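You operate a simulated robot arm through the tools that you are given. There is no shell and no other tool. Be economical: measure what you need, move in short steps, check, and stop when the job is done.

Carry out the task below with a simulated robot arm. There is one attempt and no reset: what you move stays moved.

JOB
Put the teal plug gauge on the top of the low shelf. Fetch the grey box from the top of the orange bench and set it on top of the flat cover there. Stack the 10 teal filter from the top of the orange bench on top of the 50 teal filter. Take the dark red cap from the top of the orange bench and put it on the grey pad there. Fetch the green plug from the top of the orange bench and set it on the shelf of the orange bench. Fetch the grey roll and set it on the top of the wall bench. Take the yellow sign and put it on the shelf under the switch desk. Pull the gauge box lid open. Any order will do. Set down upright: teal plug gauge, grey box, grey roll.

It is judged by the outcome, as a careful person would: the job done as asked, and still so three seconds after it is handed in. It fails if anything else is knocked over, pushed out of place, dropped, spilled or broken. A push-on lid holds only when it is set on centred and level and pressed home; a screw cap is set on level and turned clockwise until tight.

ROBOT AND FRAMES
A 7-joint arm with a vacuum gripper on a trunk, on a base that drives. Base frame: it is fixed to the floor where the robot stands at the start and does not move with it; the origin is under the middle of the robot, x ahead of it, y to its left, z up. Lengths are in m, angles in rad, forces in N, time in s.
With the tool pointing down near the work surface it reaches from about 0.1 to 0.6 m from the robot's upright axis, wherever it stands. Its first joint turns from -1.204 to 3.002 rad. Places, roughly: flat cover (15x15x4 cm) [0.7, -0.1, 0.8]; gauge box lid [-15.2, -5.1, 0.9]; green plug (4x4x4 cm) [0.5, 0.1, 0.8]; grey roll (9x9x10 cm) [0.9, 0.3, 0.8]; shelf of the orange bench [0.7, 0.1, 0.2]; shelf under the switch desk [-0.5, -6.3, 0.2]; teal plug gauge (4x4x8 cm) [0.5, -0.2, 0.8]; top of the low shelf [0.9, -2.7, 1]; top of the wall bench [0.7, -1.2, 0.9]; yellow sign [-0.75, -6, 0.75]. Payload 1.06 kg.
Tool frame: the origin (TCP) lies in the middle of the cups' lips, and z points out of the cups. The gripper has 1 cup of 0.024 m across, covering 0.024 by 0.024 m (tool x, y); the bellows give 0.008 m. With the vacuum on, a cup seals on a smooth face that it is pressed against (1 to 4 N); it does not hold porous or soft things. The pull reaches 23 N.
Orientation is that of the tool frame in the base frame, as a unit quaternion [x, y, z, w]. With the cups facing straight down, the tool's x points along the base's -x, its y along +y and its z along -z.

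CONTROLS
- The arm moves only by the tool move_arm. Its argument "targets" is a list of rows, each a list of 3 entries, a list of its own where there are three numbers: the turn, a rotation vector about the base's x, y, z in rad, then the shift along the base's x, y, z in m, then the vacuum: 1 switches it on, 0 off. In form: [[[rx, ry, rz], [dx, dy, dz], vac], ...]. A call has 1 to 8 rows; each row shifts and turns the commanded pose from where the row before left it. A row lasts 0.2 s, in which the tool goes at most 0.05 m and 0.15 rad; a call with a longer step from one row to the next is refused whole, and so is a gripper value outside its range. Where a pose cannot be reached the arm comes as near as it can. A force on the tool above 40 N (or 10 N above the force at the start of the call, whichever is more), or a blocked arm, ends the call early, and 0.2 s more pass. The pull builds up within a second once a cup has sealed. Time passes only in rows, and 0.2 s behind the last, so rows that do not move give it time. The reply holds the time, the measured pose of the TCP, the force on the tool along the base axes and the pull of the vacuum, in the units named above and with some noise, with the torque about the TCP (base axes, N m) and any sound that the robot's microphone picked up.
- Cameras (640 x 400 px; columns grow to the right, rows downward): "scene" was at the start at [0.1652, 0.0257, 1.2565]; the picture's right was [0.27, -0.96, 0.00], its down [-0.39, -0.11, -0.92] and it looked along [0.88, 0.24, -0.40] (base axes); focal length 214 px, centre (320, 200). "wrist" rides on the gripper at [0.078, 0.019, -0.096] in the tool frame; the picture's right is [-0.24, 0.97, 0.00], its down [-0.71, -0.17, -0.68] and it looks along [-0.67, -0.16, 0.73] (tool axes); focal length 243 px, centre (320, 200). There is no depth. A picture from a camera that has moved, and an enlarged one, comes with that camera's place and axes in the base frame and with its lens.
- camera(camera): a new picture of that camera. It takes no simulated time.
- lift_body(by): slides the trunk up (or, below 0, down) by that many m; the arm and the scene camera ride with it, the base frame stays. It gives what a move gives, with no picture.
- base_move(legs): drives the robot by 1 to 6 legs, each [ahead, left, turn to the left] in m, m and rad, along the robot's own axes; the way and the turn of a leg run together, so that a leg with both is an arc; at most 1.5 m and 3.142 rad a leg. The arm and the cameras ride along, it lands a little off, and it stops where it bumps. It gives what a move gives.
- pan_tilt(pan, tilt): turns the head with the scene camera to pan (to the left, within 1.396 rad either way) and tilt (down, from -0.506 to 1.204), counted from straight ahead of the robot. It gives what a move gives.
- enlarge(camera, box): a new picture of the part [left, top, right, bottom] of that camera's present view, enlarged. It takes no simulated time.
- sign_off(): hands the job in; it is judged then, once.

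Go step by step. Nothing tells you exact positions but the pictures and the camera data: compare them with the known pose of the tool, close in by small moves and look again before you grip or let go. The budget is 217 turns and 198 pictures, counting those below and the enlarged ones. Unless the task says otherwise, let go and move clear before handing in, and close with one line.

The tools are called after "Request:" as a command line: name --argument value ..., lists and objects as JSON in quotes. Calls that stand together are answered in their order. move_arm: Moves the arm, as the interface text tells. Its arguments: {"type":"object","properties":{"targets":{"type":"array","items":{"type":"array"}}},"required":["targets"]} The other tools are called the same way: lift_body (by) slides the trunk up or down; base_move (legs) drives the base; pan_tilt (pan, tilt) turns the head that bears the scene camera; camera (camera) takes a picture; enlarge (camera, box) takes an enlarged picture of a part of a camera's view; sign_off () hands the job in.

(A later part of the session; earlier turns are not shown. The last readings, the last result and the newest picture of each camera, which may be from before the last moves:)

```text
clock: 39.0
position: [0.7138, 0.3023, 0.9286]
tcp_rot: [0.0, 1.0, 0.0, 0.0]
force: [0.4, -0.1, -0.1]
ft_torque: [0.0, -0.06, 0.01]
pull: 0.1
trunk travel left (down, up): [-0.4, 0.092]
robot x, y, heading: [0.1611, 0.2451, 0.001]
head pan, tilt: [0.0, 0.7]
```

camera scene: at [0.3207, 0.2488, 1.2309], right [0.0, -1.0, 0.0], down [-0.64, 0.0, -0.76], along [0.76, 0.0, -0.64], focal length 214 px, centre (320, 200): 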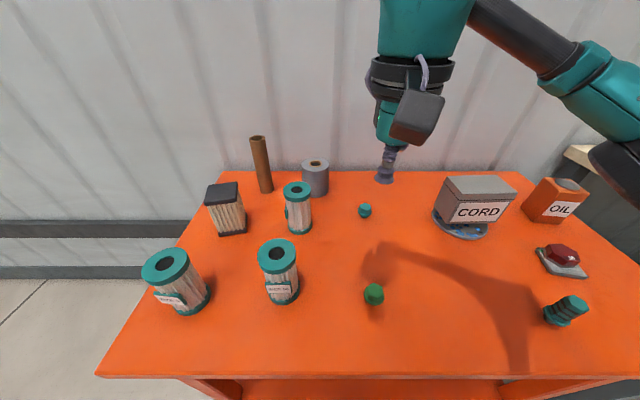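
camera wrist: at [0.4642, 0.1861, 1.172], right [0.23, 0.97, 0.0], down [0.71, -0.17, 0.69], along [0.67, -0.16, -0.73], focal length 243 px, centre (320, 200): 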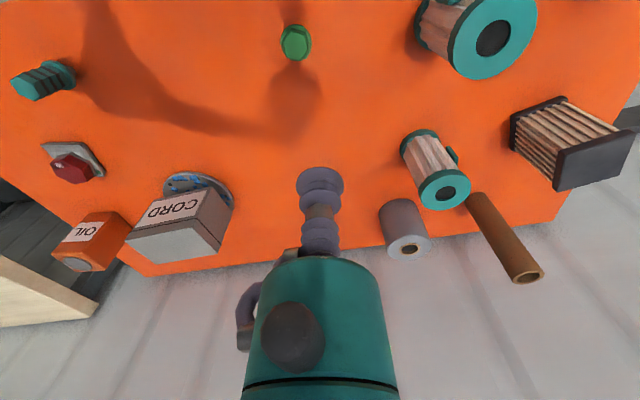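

Request:
move_arm --targets '[[[0, 0, 0], [0, 0, -0.002], 1], [[0, 0, 0], [0, 0, -0.002], 1], [[0, 0, 0], [0, 0, 0], 1]]'

Request:
enlarge --camera "wrist" --box '[260, 100, 380, 220]'

```text
clock: 39.8
position: [0.7144, 0.3023, 0.9254]
tcp_rot: [0.0, 1.0, 0.0, 0.0]
force: [-1.3, -0.3, 4.5]
ft_torque: [-0.03, 0.01, 0.01]
pull: 22.8
trunk travel left (down, up): [-0.4, 0.092]
robot x, y, heading: [0.1596, 0.2483, -0.003]
head pan, tilt: [0.0, 0.7]
```

```text
3.33 times, centred on (320, 160) of wrist
camera zoom: at [0.6362, 0.3205, 1.0195], right [0.23, 0.97, 0.0], down [0.71, -0.17, 0.69], along [0.67, -0.16, -0.73], focal length 809 px, centre (320, 333)
```

zoom: 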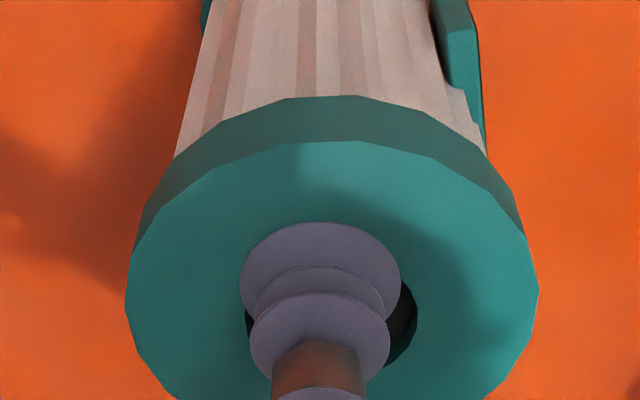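

It sealed in the recess. I lift it straight up.

Request:
move_arm --targets '[[[0, 0, 0], [0, 0, 0.01], 1], [[0, 0, 0], [0, 0, 0.02], 1], [[0, 0, 0], [0, 0, 0.04], 1], [[0, 0, 0], [0, 0, 0.05], 1], [[0, 0, 0], [0, 0, 0.05], 1], [[0, 0, 0], [0, 0, 0.03], 1], [[0, 0, 0], [0, 0, 0], 1]]'

Request:
camera --camera "scene"

```text
clock: 41.4
position: [0.7098, 0.2997, 1.1147]
tcp_rot: [-0.001, 1.0, 0.001, 0.001]
force: [0.5, 0.4, -1.8]
ft_torque: [0.04, 0.0, -0.01]
pull: 22.7
out of reach, approached as far as the arm can: row 6
trunk travel left (down, up): [-0.4, 0.092]
robot x, y, heading: [0.1614, 0.2468, -0.005]
head pan, tilt: [0.0, 0.7]
```

```text
160 pictures are left
camera scene: at [0.3207, 0.2484, 1.2309], right [0.0, -1.0, 0.0], down [-0.64, 0.0, -0.77], along [0.77, 0.0, -0.64], focal length 214 px, centre (320, 200)
```

scene: 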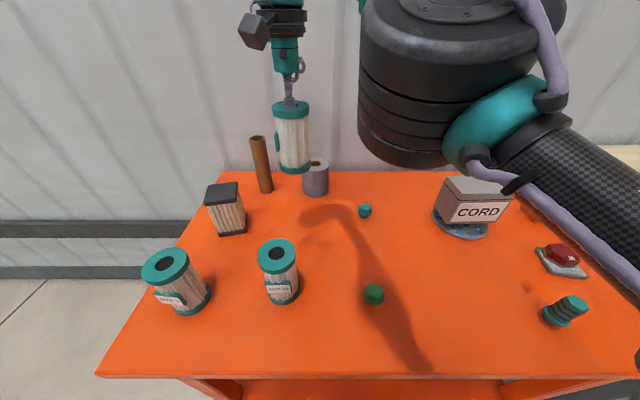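

Request:
move_arm --targets '[[[0, 0, 0], [-0.035, 0.004, 0], 1], [[0, 0, 0], [-0.035, 0.004, 0], 1], [[0, 0, 0], [-0.035, 0.004, 0], 1], [[0, 0, 0], [-0.035, 0.004, 0], 1], [[0, 0, 0], [-0.034, 0.005, 0], 1], [[0, 0, 0], [0, 0, 0], 1]]'

Request:
camera --camera "scene"

Request:
camera --camera "wrist"

```text
clock: 42.8
position: [0.5364, 0.3201, 1.1139]
tcp_rot: [0.0, 1.0, 0.001, 0.0]
force: [-0.5, 0.5, -1.8]
ft_torque: [-0.02, 0.03, 0.0]
pull: 23.3
trunk travel left (down, up): [-0.4, 0.092]
robot x, y, heading: [0.1593, 0.2462, 0.0]
head pan, tilt: [0.0, 0.7]
```

```text
159 pictures are left
camera scene: at [0.321, 0.2481, 1.2309], right [0.0, -1.0, 0.0], down [-0.64, 0.0, -0.76], along [0.76, 0.0, -0.64], focal length 214 px, centre (320, 200)
```

scene: 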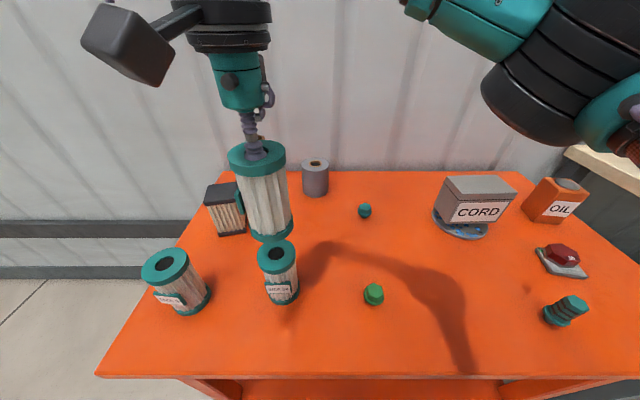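

```text
158 pictures are left
camera wrist: at [0.4584, 0.3385, 1.2087], right [0.24, 0.97, 0.0], down [0.71, -0.17, 0.69], along [0.67, -0.16, -0.73], focal length 243 px, centre (320, 200)
```

wrist: 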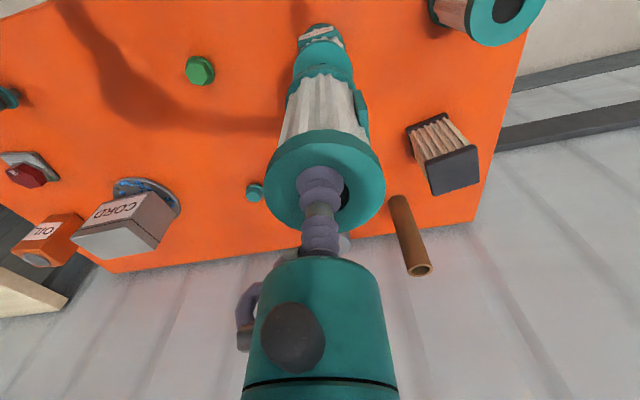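

Request:
enlarge --camera "scene" --box '[220, 130, 320, 320]'

Request:
enlarge --camera "wrist" --box '[250, 10, 400, 220]'

```text
2.11 times, centred on (270, 225) of scene
camera zoom: at [0.321, 0.2481, 1.2309], right [0.0, -1.0, 0.0], down [-0.64, 0.0, -0.76], along [0.76, 0.0, -0.64], focal length 452 px, centre (425, 147)
```

zoom: 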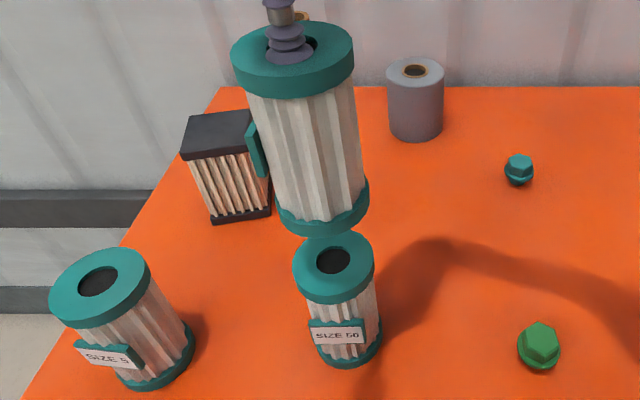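

```text
1.90 times, centred on (325, 115) of wrist
camera zoom: at [0.4584, 0.3385, 1.2087], right [0.24, 0.97, 0.0], down [0.71, -0.17, 0.69], along [0.67, -0.16, -0.73], focal length 462 px, centre (310, 362)
```

zoom: 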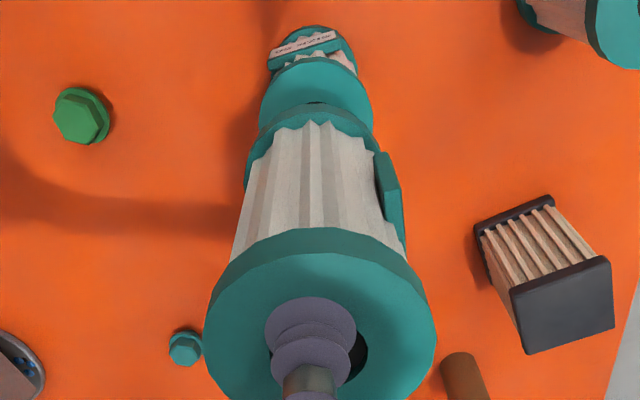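

Lowering to about 1 cm above the 50 filter and checking alignment there.

Request:
move_arm --targets '[[[0, 0, 0], [0, 0, -0.03], 1], [[0, 0, 0], [0, 0, -0.01], 1], [[0, 0, 0], [0, 0, 0], 1]]'

Request:
enlarge --camera "scene" --box '[220, 140, 320, 310]'

Request:
enlarge --camera "wrist" --box '[260, 10, 390, 110]'

```text
clock: 43.6
position: [0.5369, 0.3196, 1.0748]
tcp_rot: [0.0, 1.0, 0.001, 0.0]
force: [0.1, -0.4, -2.3]
ft_torque: [0.03, 0.02, 0.02]
pull: 22.9
trunk travel left (down, up): [-0.4, 0.092]
robot x, y, heading: [0.1584, 0.2476, 0.003]
head pan, tilt: [0.0, 0.7]
```

```text
2.35 times, centred on (270, 225) of scene
camera zoom: at [0.3208, 0.2482, 1.2309], right [0.0, -1.0, 0.0], down [-0.64, 0.0, -0.76], along [0.76, 0.0, -0.64], focal length 505 px, centre (438, 141)
```

zoom: 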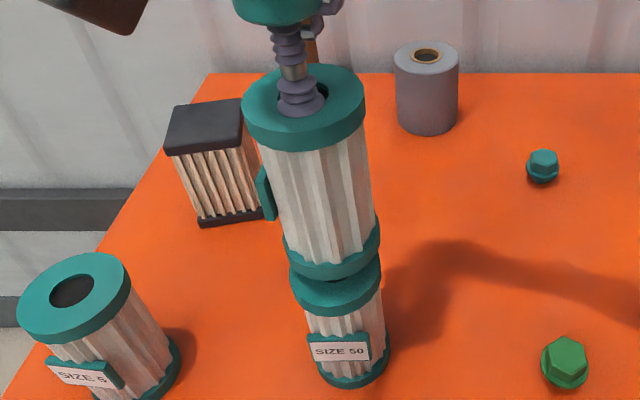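

```text
4.00 times, centred on (325, 60) of wrist
camera zoom: at [0.4598, 0.3387, 1.1679], right [0.23, 0.97, 0.0], down [0.71, -0.17, 0.69], along [0.67, -0.16, -0.73], focal length 970 px, centre (300, 760)
```

zoom: 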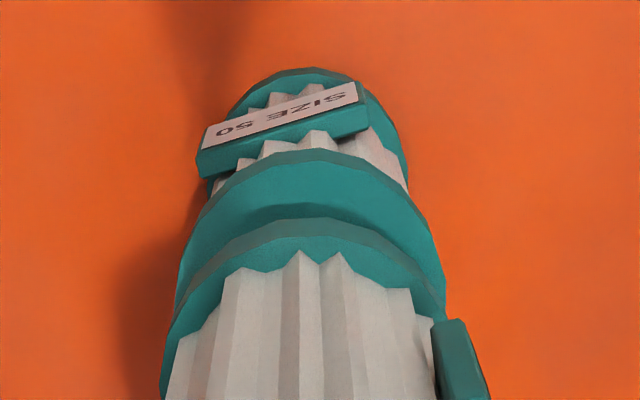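

The held filter appears ~6 mm too far in +x relative to the lower one; I correct and recheck.

Request:
move_arm --targets '[[[0, 0, 0], [-0.006, -0.001, -0.006], 1], [[0, 0, 0], [0, 0, 0], 1]]'

Request:
enlarge --camera "scene" --box '[230, 210, 310, 300]'

Request:
enlarge --camera "wrist" --box '[260, 10, 390, 110]'

```text
clock: 44.2
position: [0.5321, 0.3199, 1.0675]
tcp_rot: [0.0, 1.0, 0.0, 0.001]
force: [-0.1, 0.8, -1.1]
ft_torque: [-0.02, 0.03, -0.04]
pull: 22.7
trunk travel left (down, up): [-0.4, 0.092]
robot x, y, heading: [0.16, 0.2454, -0.0]
head pan, tilt: [0.0, 0.7]
```

```text
4.44 times, centred on (270, 255) of scene
camera zoom: at [0.3209, 0.2482, 1.2309], right [0.0, -1.0, 0.0], down [-0.64, 0.0, -0.76], along [0.76, 0.0, -0.64], focal length 953 px, centre (542, -44)
```

zoom: 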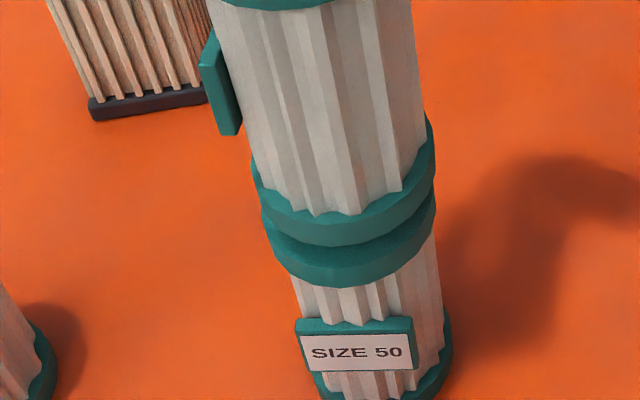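

```text
4.00 times, centred on (325, 60) of wrist
camera zoom: at [0.4534, 0.3381, 1.1611], right [0.23, 0.97, 0.0], down [0.71, -0.17, 0.69], along [0.67, -0.16, -0.73], focal length 970 px, centre (300, 760)
```

zoom: 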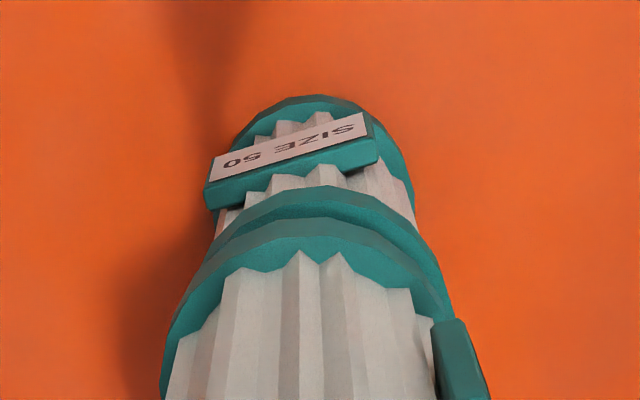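

Request:
move_arm --targets '[[[0, 0, 0], [-0.0015, -0.001, -0.003], 1], [[0, 0, 0], [0, 0, -0.002], 1], [[0, 0, 0], [0, 0, -0.002], 1], [[0, 0, 0], [0, 0, 0], 1]]'

Request:
enlarge --camera "scene" --box '[230, 210, 310, 300]'

Request:
enlarge --camera "wrist" --box '[260, 10, 390, 110]'

```text
clock: 45.2
position: [0.5304, 0.3177, 1.0606]
tcp_rot: [0.001, 1.0, 0.0, 0.001]
force: [-0.1, 0.3, -1.9]
ft_torque: [0.01, -0.02, 0.03]
pull: 23.1
trunk travel left (down, up): [-0.4, 0.092]
robot x, y, heading: [0.1595, 0.2464, -0.0]
head pan, tilt: [0.0, 0.7]
```

```text
4.44 times, centred on (270, 255) of scene
camera zoom: at [0.3208, 0.2482, 1.2309], right [0.0, -1.0, 0.0], down [-0.64, 0.0, -0.76], along [0.76, 0.0, -0.64], focal length 953 px, centre (542, -44)
```

zoom: 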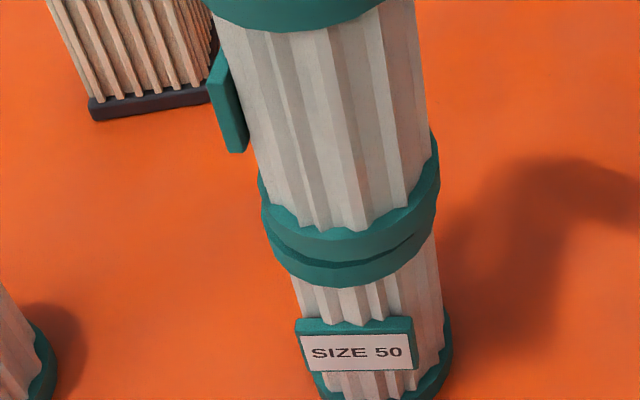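

```text
4.00 times, centred on (325, 60) of wrist
camera zoom: at [0.4518, 0.3366, 1.1543], right [0.23, 0.97, 0.0], down [0.71, -0.17, 0.69], along [0.67, -0.16, -0.73], focal length 970 px, centre (300, 760)
```

zoom: 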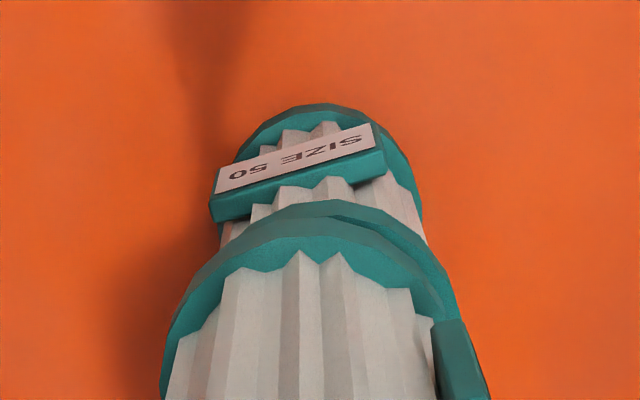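

Request:
move_arm --targets '[[[0, 0, 0], [0, 0.001, -0.002], 1], [[0, 0, 0], [0, 0, -0.001], 1], [[0, 0, 0], [0, 0, 0], 1]]'

```text
clock: 46.0
position: [0.5303, 0.3196, 1.0569]
tcp_rot: [0.0, 1.0, 0.0, 0.0]
force: [0.2, -0.3, -2.2]
ft_torque: [-0.01, 0.04, -0.01]
pull: 22.7
trunk travel left (down, up): [-0.4, 0.092]
robot x, y, heading: [0.1592, 0.2492, 0.001]
head pan, tilt: [0.0, 0.7]
```

Request:
move_arm --targets '[[[0, 0, 0], [0, 0, -0.002], 1], [[0, 0, 0], [0, 0, -0.001], 1], [[0, 0, 0], [0, 0, 0], 1]]'

Request:
enlarge --camera "scene" --box '[230, 210, 310, 300]'

```text
clock: 46.8
position: [0.5314, 0.3202, 1.054]
tcp_rot: [-0.001, 1.0, 0.0, 0.001]
force: [0.7, 0.8, -3.2]
ft_torque: [0.03, 0.02, -0.02]
pull: 23.0
trunk travel left (down, up): [-0.4, 0.092]
robot x, y, heading: [0.163, 0.2484, 0.002]
head pan, tilt: [0.0, 0.7]
```

```text
4.44 times, centred on (270, 255) of scene
camera zoom: at [0.3208, 0.2482, 1.2309], right [0.0, -1.0, 0.0], down [-0.64, 0.0, -0.76], along [0.76, 0.0, -0.64], focal length 953 px, centre (542, -44)
```

zoom: 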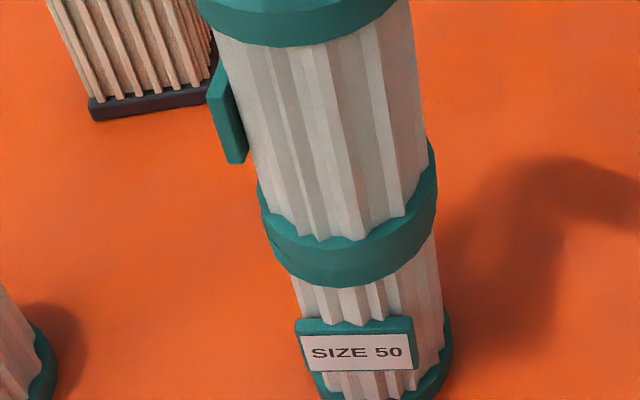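

Request:
move_arm --targets '[[[0, 0, 0], [0, 0, -0.001], 1], [[0, 0, 0], [0, 0, -0.001], 1], [[0, 0, 0], [0, 0, 0], 1]]'

```text
clock: 47.6
position: [0.5289, 0.3185, 1.053]
tcp_rot: [0.0, 1.0, 0.0, 0.001]
force: [-0.1, 0.0, -1.7]
ft_torque: [0.03, 0.03, -0.03]
pull: 22.9
trunk travel left (down, up): [-0.4, 0.092]
robot x, y, heading: [0.1594, 0.2471, 0.002]
head pan, tilt: [0.0, 0.7]
```

Request:
move_arm --targets '[[[0, 0, 0], [0, 0, -0.001], 1], [[0, 0, 0], [0, 0, -0.001], 1], [[0, 0, 0], [0, 0, 0], 1]]'

Request:
enlarge --camera "wrist" --box '[260, 10, 390, 110]'

```text
clock: 48.4
position: [0.5293, 0.3198, 1.052]
tcp_rot: [0.0, 1.0, 0.0, 0.002]
force: [-0.2, -1.7, 4.5]
ft_torque: [0.0, 0.02, 0.03]
pull: 23.1
trunk travel left (down, up): [-0.4, 0.092]
robot x, y, heading: [0.1607, 0.2474, 0.001]
head pan, tilt: [0.0, 0.7]
```

```text
4.00 times, centred on (325, 60) of wrist
camera zoom: at [0.4516, 0.3381, 1.1446], right [0.23, 0.97, 0.0], down [0.71, -0.17, 0.69], along [0.67, -0.16, -0.73], focal length 970 px, centre (300, 760)
```

zoom: 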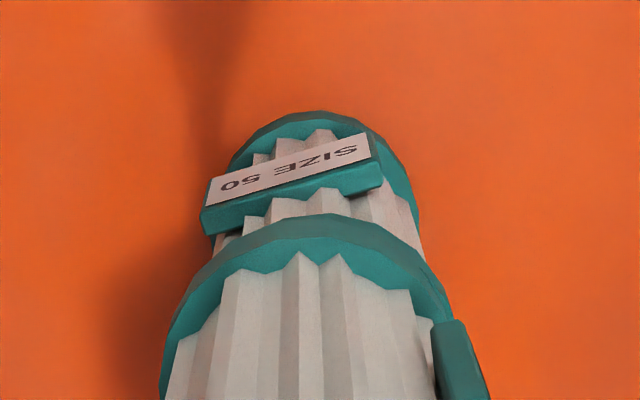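

Contact, well aligned. I release and rise.

Request:
move_arm --targets '[[[0, 0, 0], [0, 0, 0.001], 0], [[0, 0, 0], [0, 0, 0], 0], [[0, 0, 0], [0, 0, 0], 0], [[0, 0, 0], [0, 0, 0.002], 0], [[0, 0, 0], [0, 0, 0.005], 0], [[0, 0, 0], [0, 0, 0.01], 0], [[0, 0, 0], [0, 0, 0.03], 0], [[0, 0, 0], [0, 0, 0.03], 0]]'

Request:
camera --camera "scene"

Request:
camera --camera "wrist"

```text
clock: 50.2
position: [0.5291, 0.3209, 1.1266]
tcp_rot: [0.0, 1.0, -0.001, 0.0]
force: [-0.3, -0.4, 0.5]
ft_torque: [-0.01, 0.0, -0.04]
pull: 0.1
trunk travel left (down, up): [-0.4, 0.092]
robot x, y, heading: [0.1625, 0.2441, 0.0]
head pan, tilt: [0.0, 0.7]
```

```text
147 pictures are left
camera scene: at [0.3206, 0.2483, 1.231], right [0.0, -1.0, 0.0], down [-0.64, 0.0, -0.77], along [0.77, 0.0, -0.64], focal length 214 px, centre (320, 200)
```

scene: 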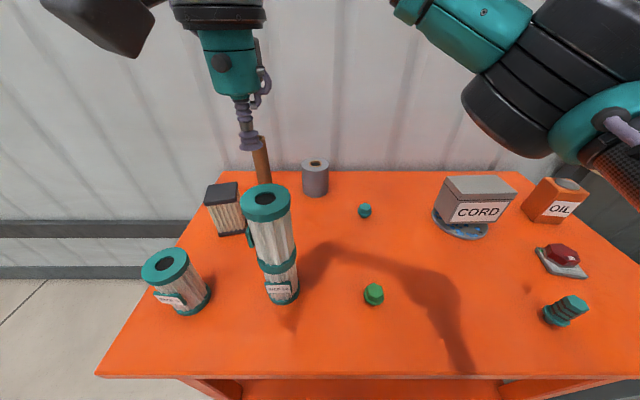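

```text
146 pictures are left
camera wrist: at [0.4514, 0.3389, 1.2225], right [0.23, 0.97, 0.0], down [0.71, -0.17, 0.69], along [0.67, -0.16, -0.73], focal length 243 px, centre (320, 200)
```

wrist: 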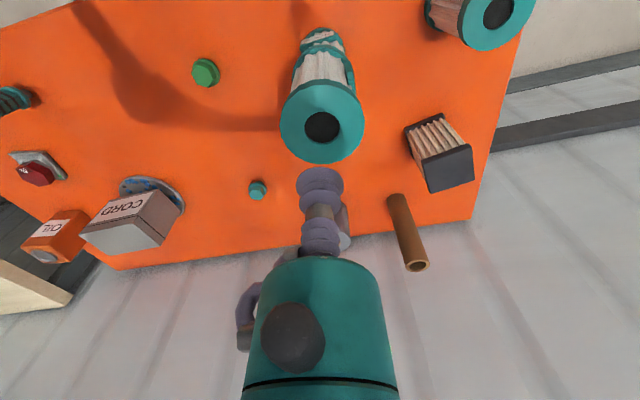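

The 10 filter stands stacked on the 50. Next the green plug at ≈ (0.518, 0.142).

Request:
move_arm --targets '[[[0, 0, 0], [-0.003, -0.045, 0], 0], [[0, 0, 0], [-0.003, -0.045, 0], 0], [[0, 0, 0], [-0.003, -0.045, 0], 0], [[0, 0, 0], [-0.003, -0.044, 0], 0], [[0, 0, 0], [0, 0, -0.05], 0], [[0, 0, 0], [0, 0, -0.05], 0], [[0, 0, 0], [0, 0, -0.05], 0], [[0, 0, 0], [0, 0, -0.05], 0]]'

Request:
move_arm --targets '[[[0, 0, 0], [0, 0, -0.04], 0], [[0, 0, 0], [0, 0, 0], 0]]'

Request:
enlarge --camera "wrist" --box '[240, 80, 400, 210]'

Request:
enlarge --camera "scene" --box '[340, 260, 410, 320]'

```text
clock: 52.0
position: [0.5164, 0.1395, 0.9282]
tcp_rot: [0.0, 1.0, 0.0, 0.001]
force: [-0.2, 0.0, 0.5]
ft_torque: [-0.03, 0.02, -0.04]
pull: 0.0
trunk travel left (down, up): [-0.4, 0.092]
robot x, y, heading: [0.1589, 0.2452, -0.001]
head pan, tilt: [0.0, 0.7]
```

```text
clock: 52.6
position: [0.5149, 0.1413, 0.8884]
tcp_rot: [0.0, 1.0, -0.001, 0.002]
force: [0.7, 0.3, -0.3]
ft_torque: [-0.03, -0.01, -0.01]
pull: 0.0
trunk travel left (down, up): [-0.4, 0.092]
robot x, y, heading: [0.159, 0.2455, -0.002]
head pan, tilt: [0.0, 0.7]
```

```text
3.08 times, centred on (320, 145) of wrist
camera zoom: at [0.4379, 0.1596, 0.982], right [0.23, 0.97, 0.0], down [0.71, -0.17, 0.69], along [0.67, -0.16, -0.73], focal length 746 px, centre (320, 369)
```

zoom: 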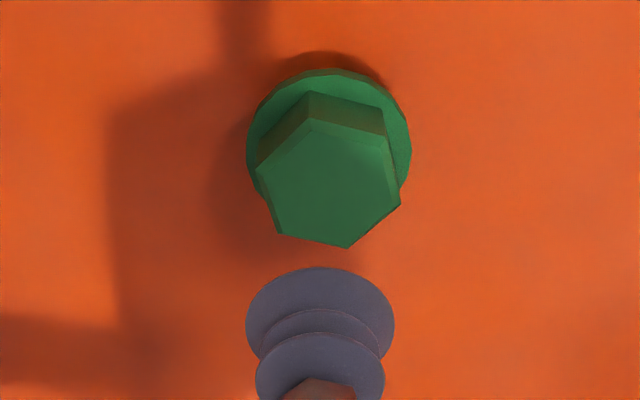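

```text
6.67 times, centred on (375, 290) of scene
camera zoom: at [0.3207, 0.2482, 1.231], right [0.0, -1.0, 0.0], down [-0.64, 0.0, -0.76], along [0.76, 0.0, -0.64], focal length 1430 px, centre (-47, -400)
```

zoom: 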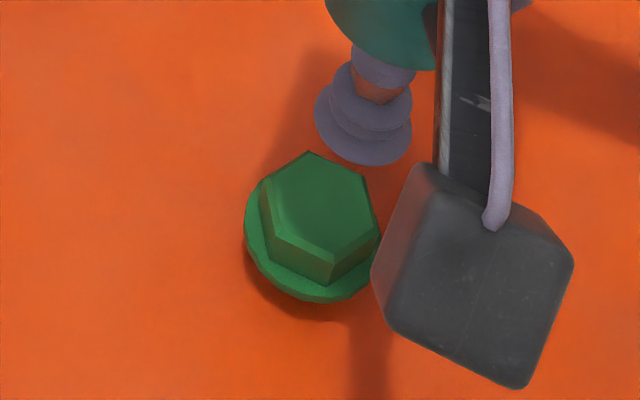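

Request:
move_arm --targets '[[[0, 0, 0], [0.004, 0.0025, -0.03], 0], [[0, 0, 0], [0, 0, 0], 0]]'

Request:
enlarge --camera "wrist" --box '[260, 100, 380, 210]'

```text
clock: 53.2
position: [0.5215, 0.1426, 0.8577]
tcp_rot: [0.001, 1.0, -0.001, 0.001]
force: [-0.2, -0.7, -0.5]
ft_torque: [0.02, 0.02, -0.02]
pull: 0.1
trunk travel left (down, up): [-0.4, 0.092]
robot x, y, heading: [0.1592, 0.243, 0.002]
head pan, tilt: [0.0, 0.7]
```

```text
3.64 times, centred on (320, 155) of wrist
camera zoom: at [0.4436, 0.1624, 0.9512], right [0.23, 0.97, 0.0], down [0.71, -0.17, 0.69], along [0.67, -0.16, -0.73], focal length 882 px, centre (320, 364)
```

zoom: 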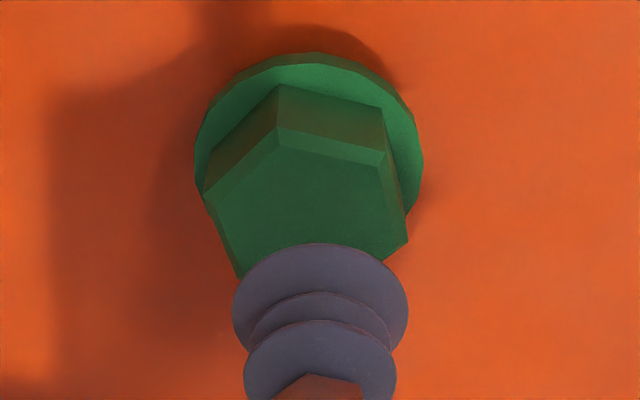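

Request:
move_arm --targets '[[[0, 0, 0], [-0.0028, -0.001, -0.01], 0], [[0, 0, 0], [0, 0, -0.006], 1], [[0, 0, 0], [0, 0, -0.003], 1], [[0, 0, 0], [0, 0, -0.002], 1], [[0, 0, 0], [0, 0, 0], 1]]'

```text
clock: 54.4
position: [0.5185, 0.1411, 0.8353]
tcp_rot: [-0.001, 1.0, 0.0, 0.0]
force: [1.0, -0.2, 0.1]
ft_torque: [-0.01, -0.03, 0.01]
pull: 22.8
trunk travel left (down, up): [-0.4, 0.092]
robot x, y, heading: [0.1569, 0.249, 0.005]
head pan, tilt: [0.0, 0.7]
```

Sealed on the green plug. I lift it, retract, then back off to look beneath the bench.

Request:
move_arm --targets '[[[0, 0, 0], [0, 0, 0.02], 1], [[0, 0, 0], [0, 0, 0.05], 1], [[0, 0, 0], [0, 0, 0.05], 1], [[0, 0, 0], [0, 0, 0.04], 1], [[0, 0, 0], [-0.045, 0, 0], 1], [[0, 0, 0], [-0.045, 0, 0], 1]]'

Request:
base_move --legs '[[-0.4, 0, 0]]'

Request:
pan_tilt --pan 0.0 --tilt 0.75

Request:
camera --camera "scene"

```text
clock: 55.8
position: [0.4271, 0.1394, 0.9991]
tcp_rot: [-0.001, 1.0, 0.0, 0.001]
force: [-0.9, 0.3, -1.7]
ft_torque: [0.03, 0.04, -0.01]
pull: 22.6
trunk travel left (down, up): [-0.4, 0.092]
robot x, y, heading: [0.1599, 0.2455, 0.0]
head pan, tilt: [0.0, 0.7]
```

```text
clock: 58.3
position: [0.0297, 0.14, 0.9991]
tcp_rot: [-0.004, 1.0, 0.0, 0.001]
force: [-0.4, 0.2, -0.8]
ft_torque: [-0.01, 0.02, -0.01]
pull: 22.5
trunk travel left (down, up): [-0.4, 0.092]
robot x, y, heading: [-0.2363, 0.2475, 0.003]
head pan, tilt: [0.0, 0.7]
```

```text
clock: 58.9
position: [0.0312, 0.139, 0.9995]
tcp_rot: [-0.004, 1.0, 0.0, 0.001]
force: [0.2, -0.3, -0.2]
ft_torque: [0.01, 0.01, -0.02]
pull: 23.1
trunk travel left (down, up): [-0.4, 0.092]
robot x, y, heading: [-0.2389, 0.2458, 0.01]
head pan, tilt: [0.0, 0.75]
```

```text
142 pictures are left
camera scene: at [-0.0789, 0.2477, 1.2267], right [0.01, -1.0, 0.0], down [-0.68, 0.0, -0.73], along [0.73, 0.0, -0.68], focal length 214 px, centre (320, 200)
```

scene: 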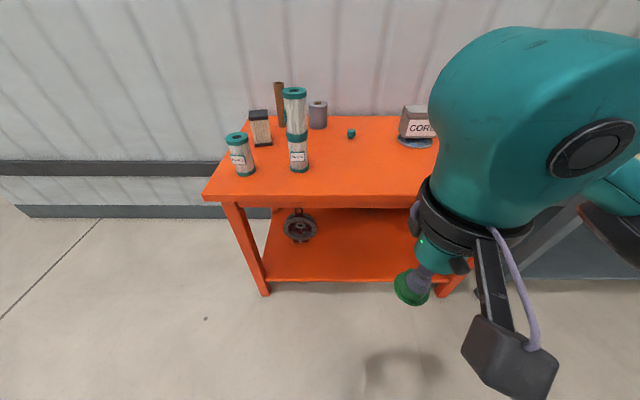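

The shelf is free except a handwheel at left-rear (≈0.68, 0.36). I lower the trunk fully, then extend the arm low in front of the bench.

Request:
lift_body --by -0.4

Request:
camera --camera "scene"

```text
clock: 60.9
position: [0.0348, 0.1391, 0.7945]
tcp_rot: [0.0, 1.0, -0.004, -0.002]
force: [3.3, -0.3, -10.8]
ft_torque: [-0.21, -0.65, -0.11]
pull: 23.0
trunk travel left (down, up): [-0.199, 0.293]
robot x, y, heading: [-0.2366, 0.2438, 0.005]
head pan, tilt: [0.0, 0.75]
stopped: the force on the tool passed its limit (the readings are from after the stop); the commanded pose is now the measured one
```

```text
141 pictures are left
camera scene: at [-0.0264, 0.2482, 1.0216], right [0.01, -1.0, 0.0], down [-0.68, 0.0, -0.73], along [0.73, 0.0, -0.68], focal length 214 px, centre (320, 200)
```

scene: 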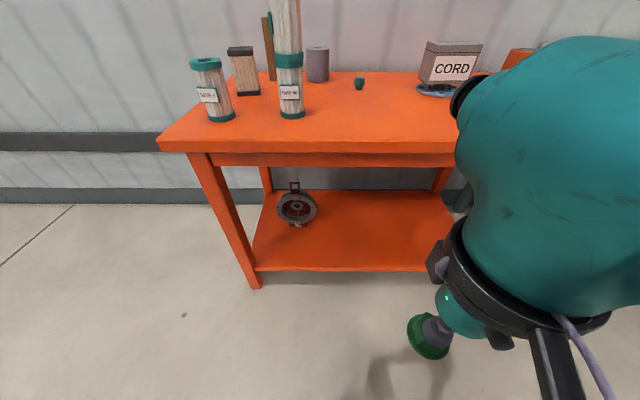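

Something (probably the wrist camera block) touched the robot's own body. I extend the arm forward before lowering more.

Request:
move_arm --targets '[[[0, 0, 0], [0, 0, 0.03], 1], [[0, 0, 0], [0.04, 0, 0.01], 1], [[0, 0, 0], [0.045, 0, 0], 1], [[0, 0, 0], [0.045, 0, 0], 1], [[0, 0, 0], [0.045, 0, 0], 1], [[0, 0, 0], [0, 0, 0], 1]]'

Request:
camera --camera "wrist"

Request:
camera --camera "scene"

```text
clock: 61.2
position: [0.0369, 0.1373, 0.7971]
tcp_rot: [0.003, 1.0, -0.006, 0.003]
force: [1.9, 0.5, -1.1]
ft_torque: [-0.02, 0.18, -0.06]
pull: 22.7
trunk travel left (down, up): [-0.199, 0.293]
robot x, y, heading: [-0.2411, 0.2427, 0.01]
head pan, tilt: [0.0, 0.75]
stopped in row 1: the force on the tool passed its limit (the readings are from after the stop); the commanded pose is now the measured one
```

```text
140 pictures are left
camera wrist: at [-0.042, 0.1585, 0.8909], right [0.24, 0.97, -0.01], down [0.7, -0.17, 0.69], along [0.67, -0.17, -0.72], focal length 243 px, centre (320, 200)
```

wrist: 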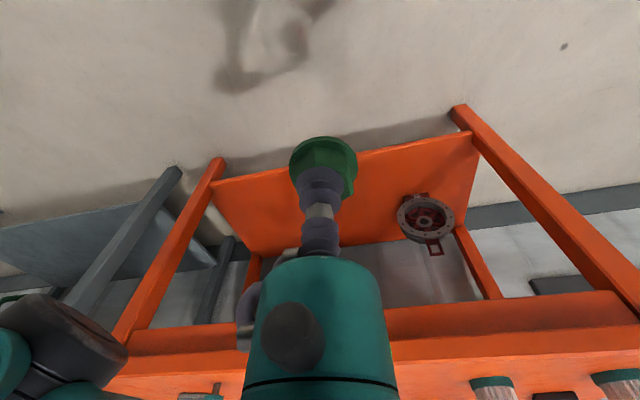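

```text
139 pictures are left
camera scene: at [-0.0264, 0.2481, 1.0222], right [0.01, -1.0, 0.0], down [-0.68, 0.0, -0.73], along [0.73, 0.0, -0.68], focal length 214 px, centre (320, 200)
```

scene: 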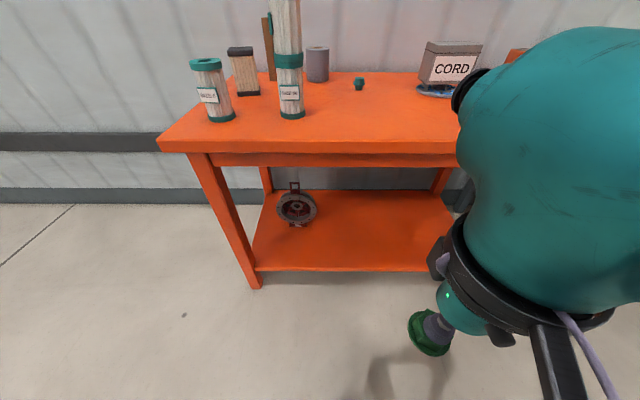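

Request:
move_arm --targets '[[[0, 0, 0], [0, 0, 0], 1], [[0, 0, 0], [0.01, 0, 0], 1], [[0, 0, 0], [0.02, 0, 0], 1], [[0, 0, 0], [0, 0, 0], 1]]'

```text
clock: 62.2
position: [0.0668, 0.138, 0.7994]
tcp_rot: [0.002, 1.0, -0.006, 0.005]
force: [0.0, 0.3, 0.0]
ft_torque: [0.03, -0.06, 0.03]
pull: 23.1
trunk travel left (down, up): [-0.199, 0.293]
robot x, y, heading: [-0.2407, 0.2449, 0.008]
head pan, tilt: [0.0, 0.75]
```

Request:
move_arm --targets '[[[0, 0, 0], [0.04, 0, 0], 1], [[0, 0, 0], [0.04, 0, 0], 1], [[0, 0, 0], [0.04, 0, 0], 1], [[0, 0, 0], [0.04, 0, 0], 1], [[0, 0, 0], [0, 0, 0], 1]]'

Request:
lift_body --by -0.1

```text
clock: 63.4
position: [0.2238, 0.1375, 0.796]
tcp_rot: [0.001, 1.0, -0.008, 0.005]
force: [0.5, -0.9, -0.3]
ft_torque: [0.0, -0.01, -0.01]
pull: 23.5
trunk travel left (down, up): [-0.199, 0.293]
robot x, y, heading: [-0.2383, 0.2459, 0.008]
head pan, tilt: [0.0, 0.75]
```

```text
clock: 64.7
position: [0.2254, 0.1379, 0.6979]
tcp_rot: [0.002, 1.0, -0.007, 0.004]
force: [0.2, 0.1, -0.3]
ft_torque: [0.01, 0.0, -0.01]
pull: 22.9
trunk travel left (down, up): [-0.099, 0.393]
robot x, y, heading: [-0.2363, 0.2425, 0.01]
head pan, tilt: [0.0, 0.75]
```

Request:
lift_body --by -0.098

Request:
move_arm --targets '[[[0, 0, 0], [0, 0, -0.04], 1], [[0, 0, 0], [0, 0, -0.045], 1], [[0, 0, 0], [0, 0, -0.045], 1], [[0, 0, 0], [0, 0, -0.045], 1], [[0, 0, 0], [0, 0, -0.045], 1], [[0, 0, 0], [0, 0, -0.04], 1], [[0, 0, 0], [0, 0, 0], 1]]'

Request:
camera --camera "wrist"

Request:
camera --camera "scene"

```text
clock: 66.0
position: [0.2253, 0.1389, 0.6006]
tcp_rot: [0.003, 1.0, -0.006, 0.004]
force: [0.3, 0.1, -0.6]
ft_torque: [-0.01, 0.0, 0.02]
pull: 22.5
trunk travel left (down, up): [-0.001, 0.491]
robot x, y, heading: [-0.2408, 0.2486, 0.007]
head pan, tilt: [0.0, 0.75]
```

```text
clock: 67.6
position: [0.2256, 0.1394, 0.3404]
tcp_rot: [0.003, 1.0, -0.006, 0.005]
force: [-0.3, 0.2, 0.0]
ft_torque: [0.01, 0.0, -0.01]
pull: 23.0
trunk travel left (down, up): [-0.001, 0.491]
robot x, y, heading: [-0.2353, 0.2475, 0.009]
head pan, tilt: [0.0, 0.75]
```

```text
138 pictures are left
camera wrist: at [0.1477, 0.1596, 0.4331], right [0.24, 0.97, -0.01], down [0.7, -0.17, 0.69], along [0.67, -0.17, -0.72], focal length 243 px, centre (320, 200)
```

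wrist: 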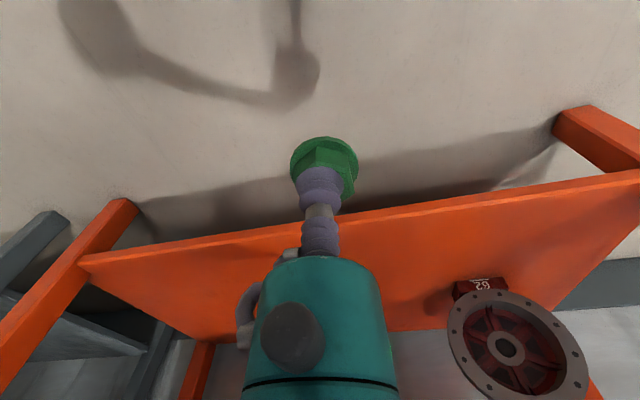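

```text
137 pictures are left
camera scene: at [0.0354, 0.2485, 0.8194], right [0.01, -1.0, 0.0], down [-0.68, 0.0, -0.73], along [0.73, 0.0, -0.68], focal length 214 px, centre (320, 200)
```

scene: 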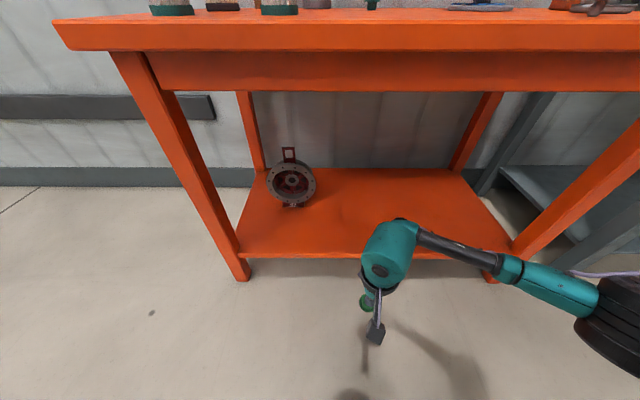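

The arm is low and the way under the bench top is open. I extend the arm forward first, then drive slowly.

Request:
move_arm --targets '[[[0, 0, 0], [0.03, 0, 0], 1], [[0, 0, 0], [0.03, 0, 0], 1], [[0, 0, 0], [0.03, 0, 0], 1], [[0, 0, 0], [0.02, 0, 0], 1], [[0, 0, 0], [0, 0, 0], 1]]'

Request:
camera --camera "scene"

```text
clock: 68.8
position: [0.3364, 0.1392, 0.3397]
tcp_rot: [0.002, 1.0, -0.006, 0.004]
force: [1.2, -0.1, 0.3]
ft_torque: [0.01, 0.02, -0.01]
pull: 22.9
trunk travel left (down, up): [-0.001, 0.491]
robot x, y, heading: [-0.2387, 0.2445, 0.006]
head pan, tilt: [0.0, 0.75]
```

```text
136 pictures are left
camera scene: at [0.0354, 0.2485, 0.8194], right [0.01, -1.0, 0.0], down [-0.68, 0.0, -0.73], along [0.73, 0.0, -0.68], focal length 214 px, centre (320, 200)
```

scene: 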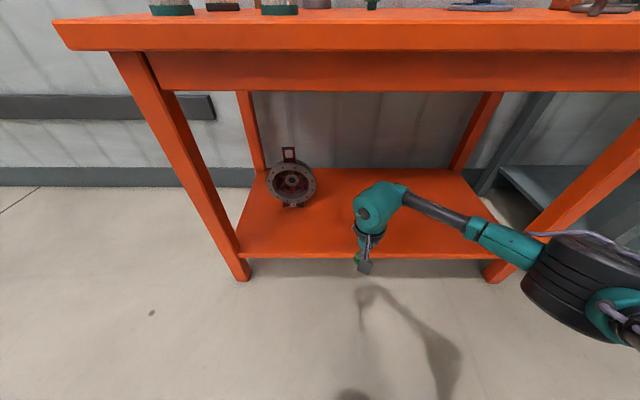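

The elbow comes near the bench's right leg, so I shift left 0.1 m first, then advance 0.15 m.

Request:
base_move --legs '[[0, 0.1, 0], [0.08, 0, 0]]'

Request:
camera --camera "scene"

```text
clock: 70.6
position: [0.4157, 0.2392, 0.3409]
tcp_rot: [0.002, 1.0, -0.007, 0.005]
force: [0.5, -1.0, -0.8]
ft_torque: [-0.02, -0.01, 0.03]
pull: 22.9
trunk travel left (down, up): [-0.001, 0.491]
robot x, y, heading: [-0.157, 0.3435, 0.008]
head pan, tilt: [0.0, 0.75]
```

```text
135 pictures are left
camera scene: at [0.1151, 0.3479, 0.8194], right [0.01, -1.0, 0.0], down [-0.68, 0.0, -0.73], along [0.73, 0.01, -0.68], focal length 214 px, centre (320, 200)
```

scene: 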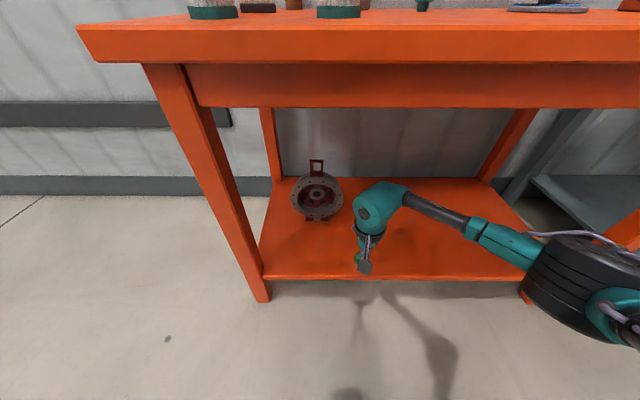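

Request:
base_move --legs '[[0.08, 0, 0]]'

Request:
camera --camera "scene"

Request:
camera --camera "wrist"

```text
clock: 71.7
position: [0.4958, 0.2399, 0.3399]
tcp_rot: [0.001, 1.0, -0.006, 0.004]
force: [-0.3, -0.5, -0.5]
ft_torque: [0.0, 0.03, 0.0]
pull: 23.0
trunk travel left (down, up): [-0.001, 0.491]
robot x, y, heading: [-0.0808, 0.3475, 0.01]
head pan, tilt: [0.0, 0.75]
```

```text
134 pictures are left
camera scene: at [0.1945, 0.3489, 0.8194], right [0.01, -1.0, 0.0], down [-0.68, -0.01, -0.73], along [0.73, 0.01, -0.68], focal length 214 px, centre (320, 200)
```

scene: 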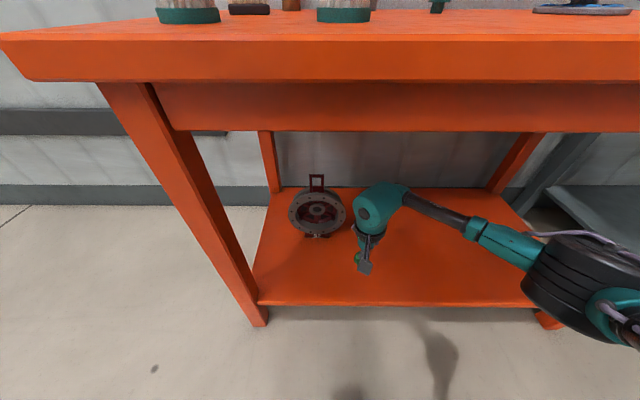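

```text
133 pictures are left
camera wrist: at [0.4176, 0.2607, 0.4337], right [0.24, 0.97, -0.01], down [0.7, -0.16, 0.69], along [0.67, -0.17, -0.72], focal length 243 px, centre (320, 200)
```

wrist: 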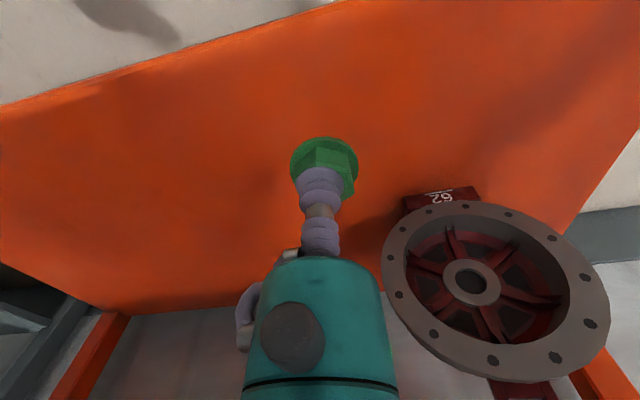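

Request:
move_arm --targets '[[[0, 0, 0], [0, 0, -0.04], 1], [[0, 0, 0], [0, 0, -0.04], 1], [[0, 0, 0], [0, 0, -0.01], 1], [[0, 0, 0], [0, 0, 0], 1]]'

Request:
camera --camera "wrist"

```text
clock: 72.7
position: [0.4952, 0.2378, 0.2507]
tcp_rot: [0.0, 1.0, -0.006, 0.004]
force: [0.1, -0.7, -0.7]
ft_torque: [0.0, -0.01, -0.01]
pull: 22.9
trunk travel left (down, up): [-0.001, 0.491]
robot x, y, heading: [-0.0826, 0.3454, 0.005]
head pan, tilt: [0.0, 0.75]
```

```text
132 pictures are left
camera wrist: at [0.4175, 0.2589, 0.3446], right [0.24, 0.97, -0.01], down [0.7, -0.16, 0.69], along [0.67, -0.17, -0.72], focal length 243 px, centre (320, 200)
```

wrist: 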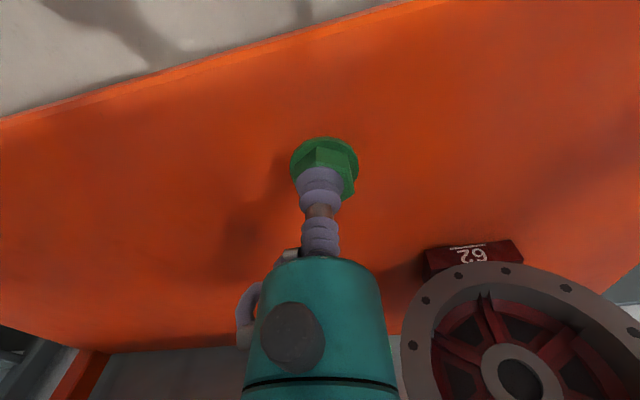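

Request:
move_arm --targets '[[[0, 0, 0], [0, 0, -0.006], 1], [[0, 0, 0], [0, 0, -0.003], 1], [[0, 0, 0], [0, 0, -0.003], 1], [[0, 0, 0], [0, 0, 0], 1]]'

```text
clock: 73.7
position: [0.496, 0.2395, 0.2385]
tcp_rot: [0.001, 1.0, -0.006, 0.003]
force: [-0.1, 0.1, 0.3]
ft_torque: [-0.02, 0.01, 0.0]
pull: 22.6
trunk travel left (down, up): [-0.001, 0.491]
robot x, y, heading: [-0.0773, 0.3425, 0.011]
head pan, tilt: [0.0, 0.75]
```

Request:
move_arm --targets '[[[0, 0, 0], [0, 0, -0.002], 1], [[0, 0, 0], [0, 0, -0.002], 1], [[0, 0, 0], [0, 0, 0], 1]]'

```text
clock: 74.5
position: [0.4948, 0.2408, 0.2343]
tcp_rot: [0.001, 1.0, -0.007, 0.005]
force: [0.0, -0.3, -2.1]
ft_torque: [-0.02, 0.0, -0.02]
pull: 23.5
trunk travel left (down, up): [-0.001, 0.491]
robot x, y, heading: [-0.0802, 0.3451, 0.006]
head pan, tilt: [0.0, 0.75]
```

Request:
move_arm --targets '[[[0, 0, 0], [0, 0, -0.002], 1], [[0, 0, 0], [0, 0, -0.002], 1], [[0, 0, 0], [0, 0, 0], 1]]'

Request:
enlarge --camera "wrist" --box '[250, 90, 390, 230]'

```text
clock: 75.3
position: [0.4952, 0.2409, 0.2316]
tcp_rot: [0.0, 1.0, -0.006, 0.005]
force: [-0.5, -0.9, 0.1]
ft_torque: [-0.02, -0.01, -0.01]
pull: 23.2
trunk travel left (down, up): [-0.001, 0.491]
robot x, y, heading: [-0.0804, 0.3459, 0.011]
head pan, tilt: [0.0, 0.75]
```

```text
2.86 times, centred on (320, 160) of wrist
camera zoom: at [0.4175, 0.261, 0.324], right [0.24, 0.97, -0.01], down [0.7, -0.16, 0.69], along [0.67, -0.17, -0.72], focal length 693 px, centre (320, 314)
```

zoom: 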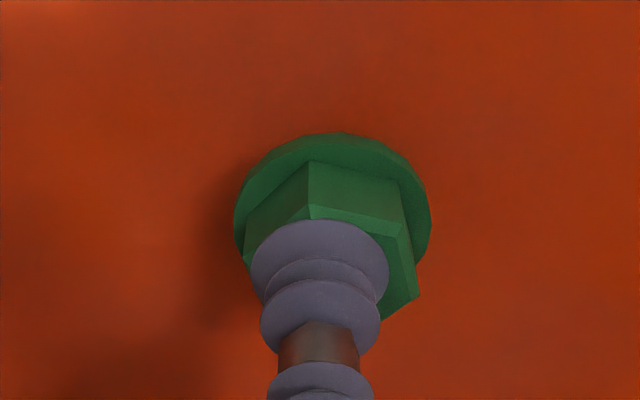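

Request:
move_arm --targets '[[[0, 0, 0], [0, 0, -0.0015], 1], [[0, 0, 0], [0, 0, -0.0015], 1], [[0, 0, 0], [0, 0, 0], 1]]'

```text
clock: 76.1
position: [0.4962, 0.2395, 0.2272]
tcp_rot: [0.001, 1.0, -0.007, 0.005]
force: [1.1, 0.6, -0.5]
ft_torque: [0.0, -0.01, -0.02]
pull: 22.9
trunk travel left (down, up): [-0.001, 0.491]
robot x, y, heading: [-0.0778, 0.3468, 0.008]
head pan, tilt: [0.0, 0.75]
```

Request:
move_arm --targets '[[[0, 0, 0], [0, 0, -0.002], 1], [[0, 0, 0], [0, 0, -0.002], 1], [[0, 0, 0], [0, 0, 0], 1]]'

Request:
enlarge --camera "wrist" --box '[250, 90, 390, 230]'

```text
clock: 76.9
position: [0.4955, 0.2413, 0.224]
tcp_rot: [0.001, 1.0, -0.006, 0.003]
force: [0.1, -0.1, -0.4]
ft_torque: [-0.03, 0.01, 0.0]
pull: 22.8
trunk travel left (down, up): [-0.001, 0.491]
robot x, y, heading: [-0.0809, 0.3422, 0.013]
head pan, tilt: [0.0, 0.75]
```

```text
2.86 times, centred on (320, 160) of wrist
camera zoom: at [0.4177, 0.2609, 0.3159], right [0.24, 0.97, -0.01], down [0.7, -0.16, 0.69], along [0.67, -0.17, -0.72], focal length 693 px, centre (320, 314)
```

zoom: 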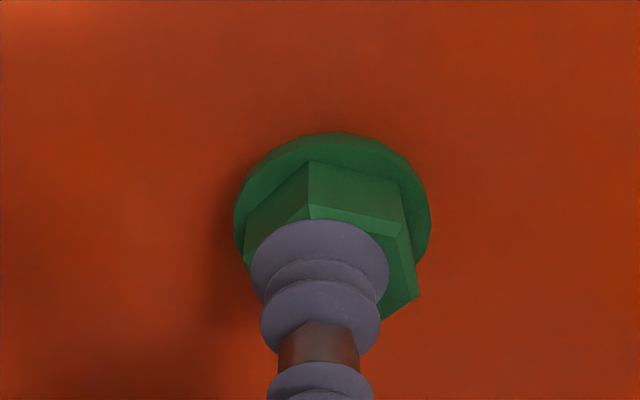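

Request:
move_arm --targets '[[[0, 0, 0], [0, 0, -0.0025], 1], [[0, 0, 0], [0, 0, -0.0025], 1], [[0, 0, 0], [0, 0, 0], 1]]'

```text
clock: 77.7
position: [0.4953, 0.2403, 0.2192]
tcp_rot: [0.001, 1.0, -0.007, 0.006]
force: [0.1, -1.9, 15.0]
ft_torque: [-0.01, -0.01, -0.01]
pull: 23.0
trunk travel left (down, up): [-0.001, 0.491]
robot x, y, heading: [-0.081, 0.344, 0.01]
head pan, tilt: [0.0, 0.75]
```

Contact. I back off a touch, release, and rise.

Request:
move_arm --targets '[[[0, 0, 0], [0, 0, 0.002], 1], [[0, 0, 0], [0, 0, 0], 0], [[0, 0, 0], [0, 0, 0], 0], [[0, 0, 0], [0, 0, 0], 0], [[0, 0, 0], [0, 0, 0.004], 0], [[0, 0, 0], [0, 0, 0.01], 0], [[0, 0, 0], [0, 0, 0.04], 0], [[0, 0, 0], [0, 0, 0.05], 0]]'

Request:
camera --camera "wrist"

```text
clock: 79.5
position: [0.496, 0.2395, 0.3242]
tcp_rot: [0.001, 1.0, -0.005, 0.003]
force: [0.5, -0.3, -0.1]
ft_torque: [0.0, 0.02, 0.01]
pull: 0.0
trunk travel left (down, up): [-0.001, 0.491]
robot x, y, heading: [-0.079, 0.3464, 0.009]
head pan, tilt: [0.0, 0.75]
```

```text
129 pictures are left
camera wrist: at [0.4181, 0.2596, 0.4183], right [0.24, 0.97, -0.01], down [0.7, -0.16, 0.69], along [0.67, -0.17, -0.72], focal length 243 px, centre (320, 200)
```

wrist: 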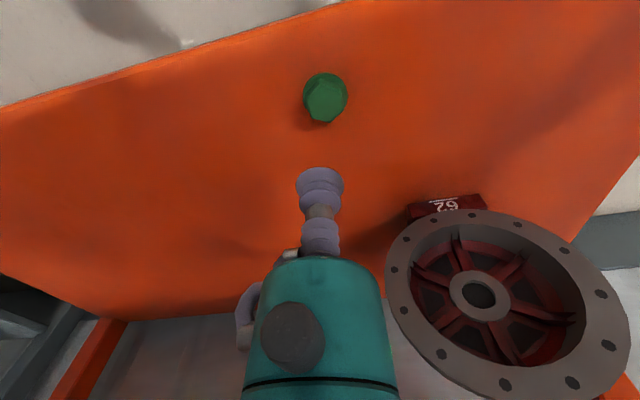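

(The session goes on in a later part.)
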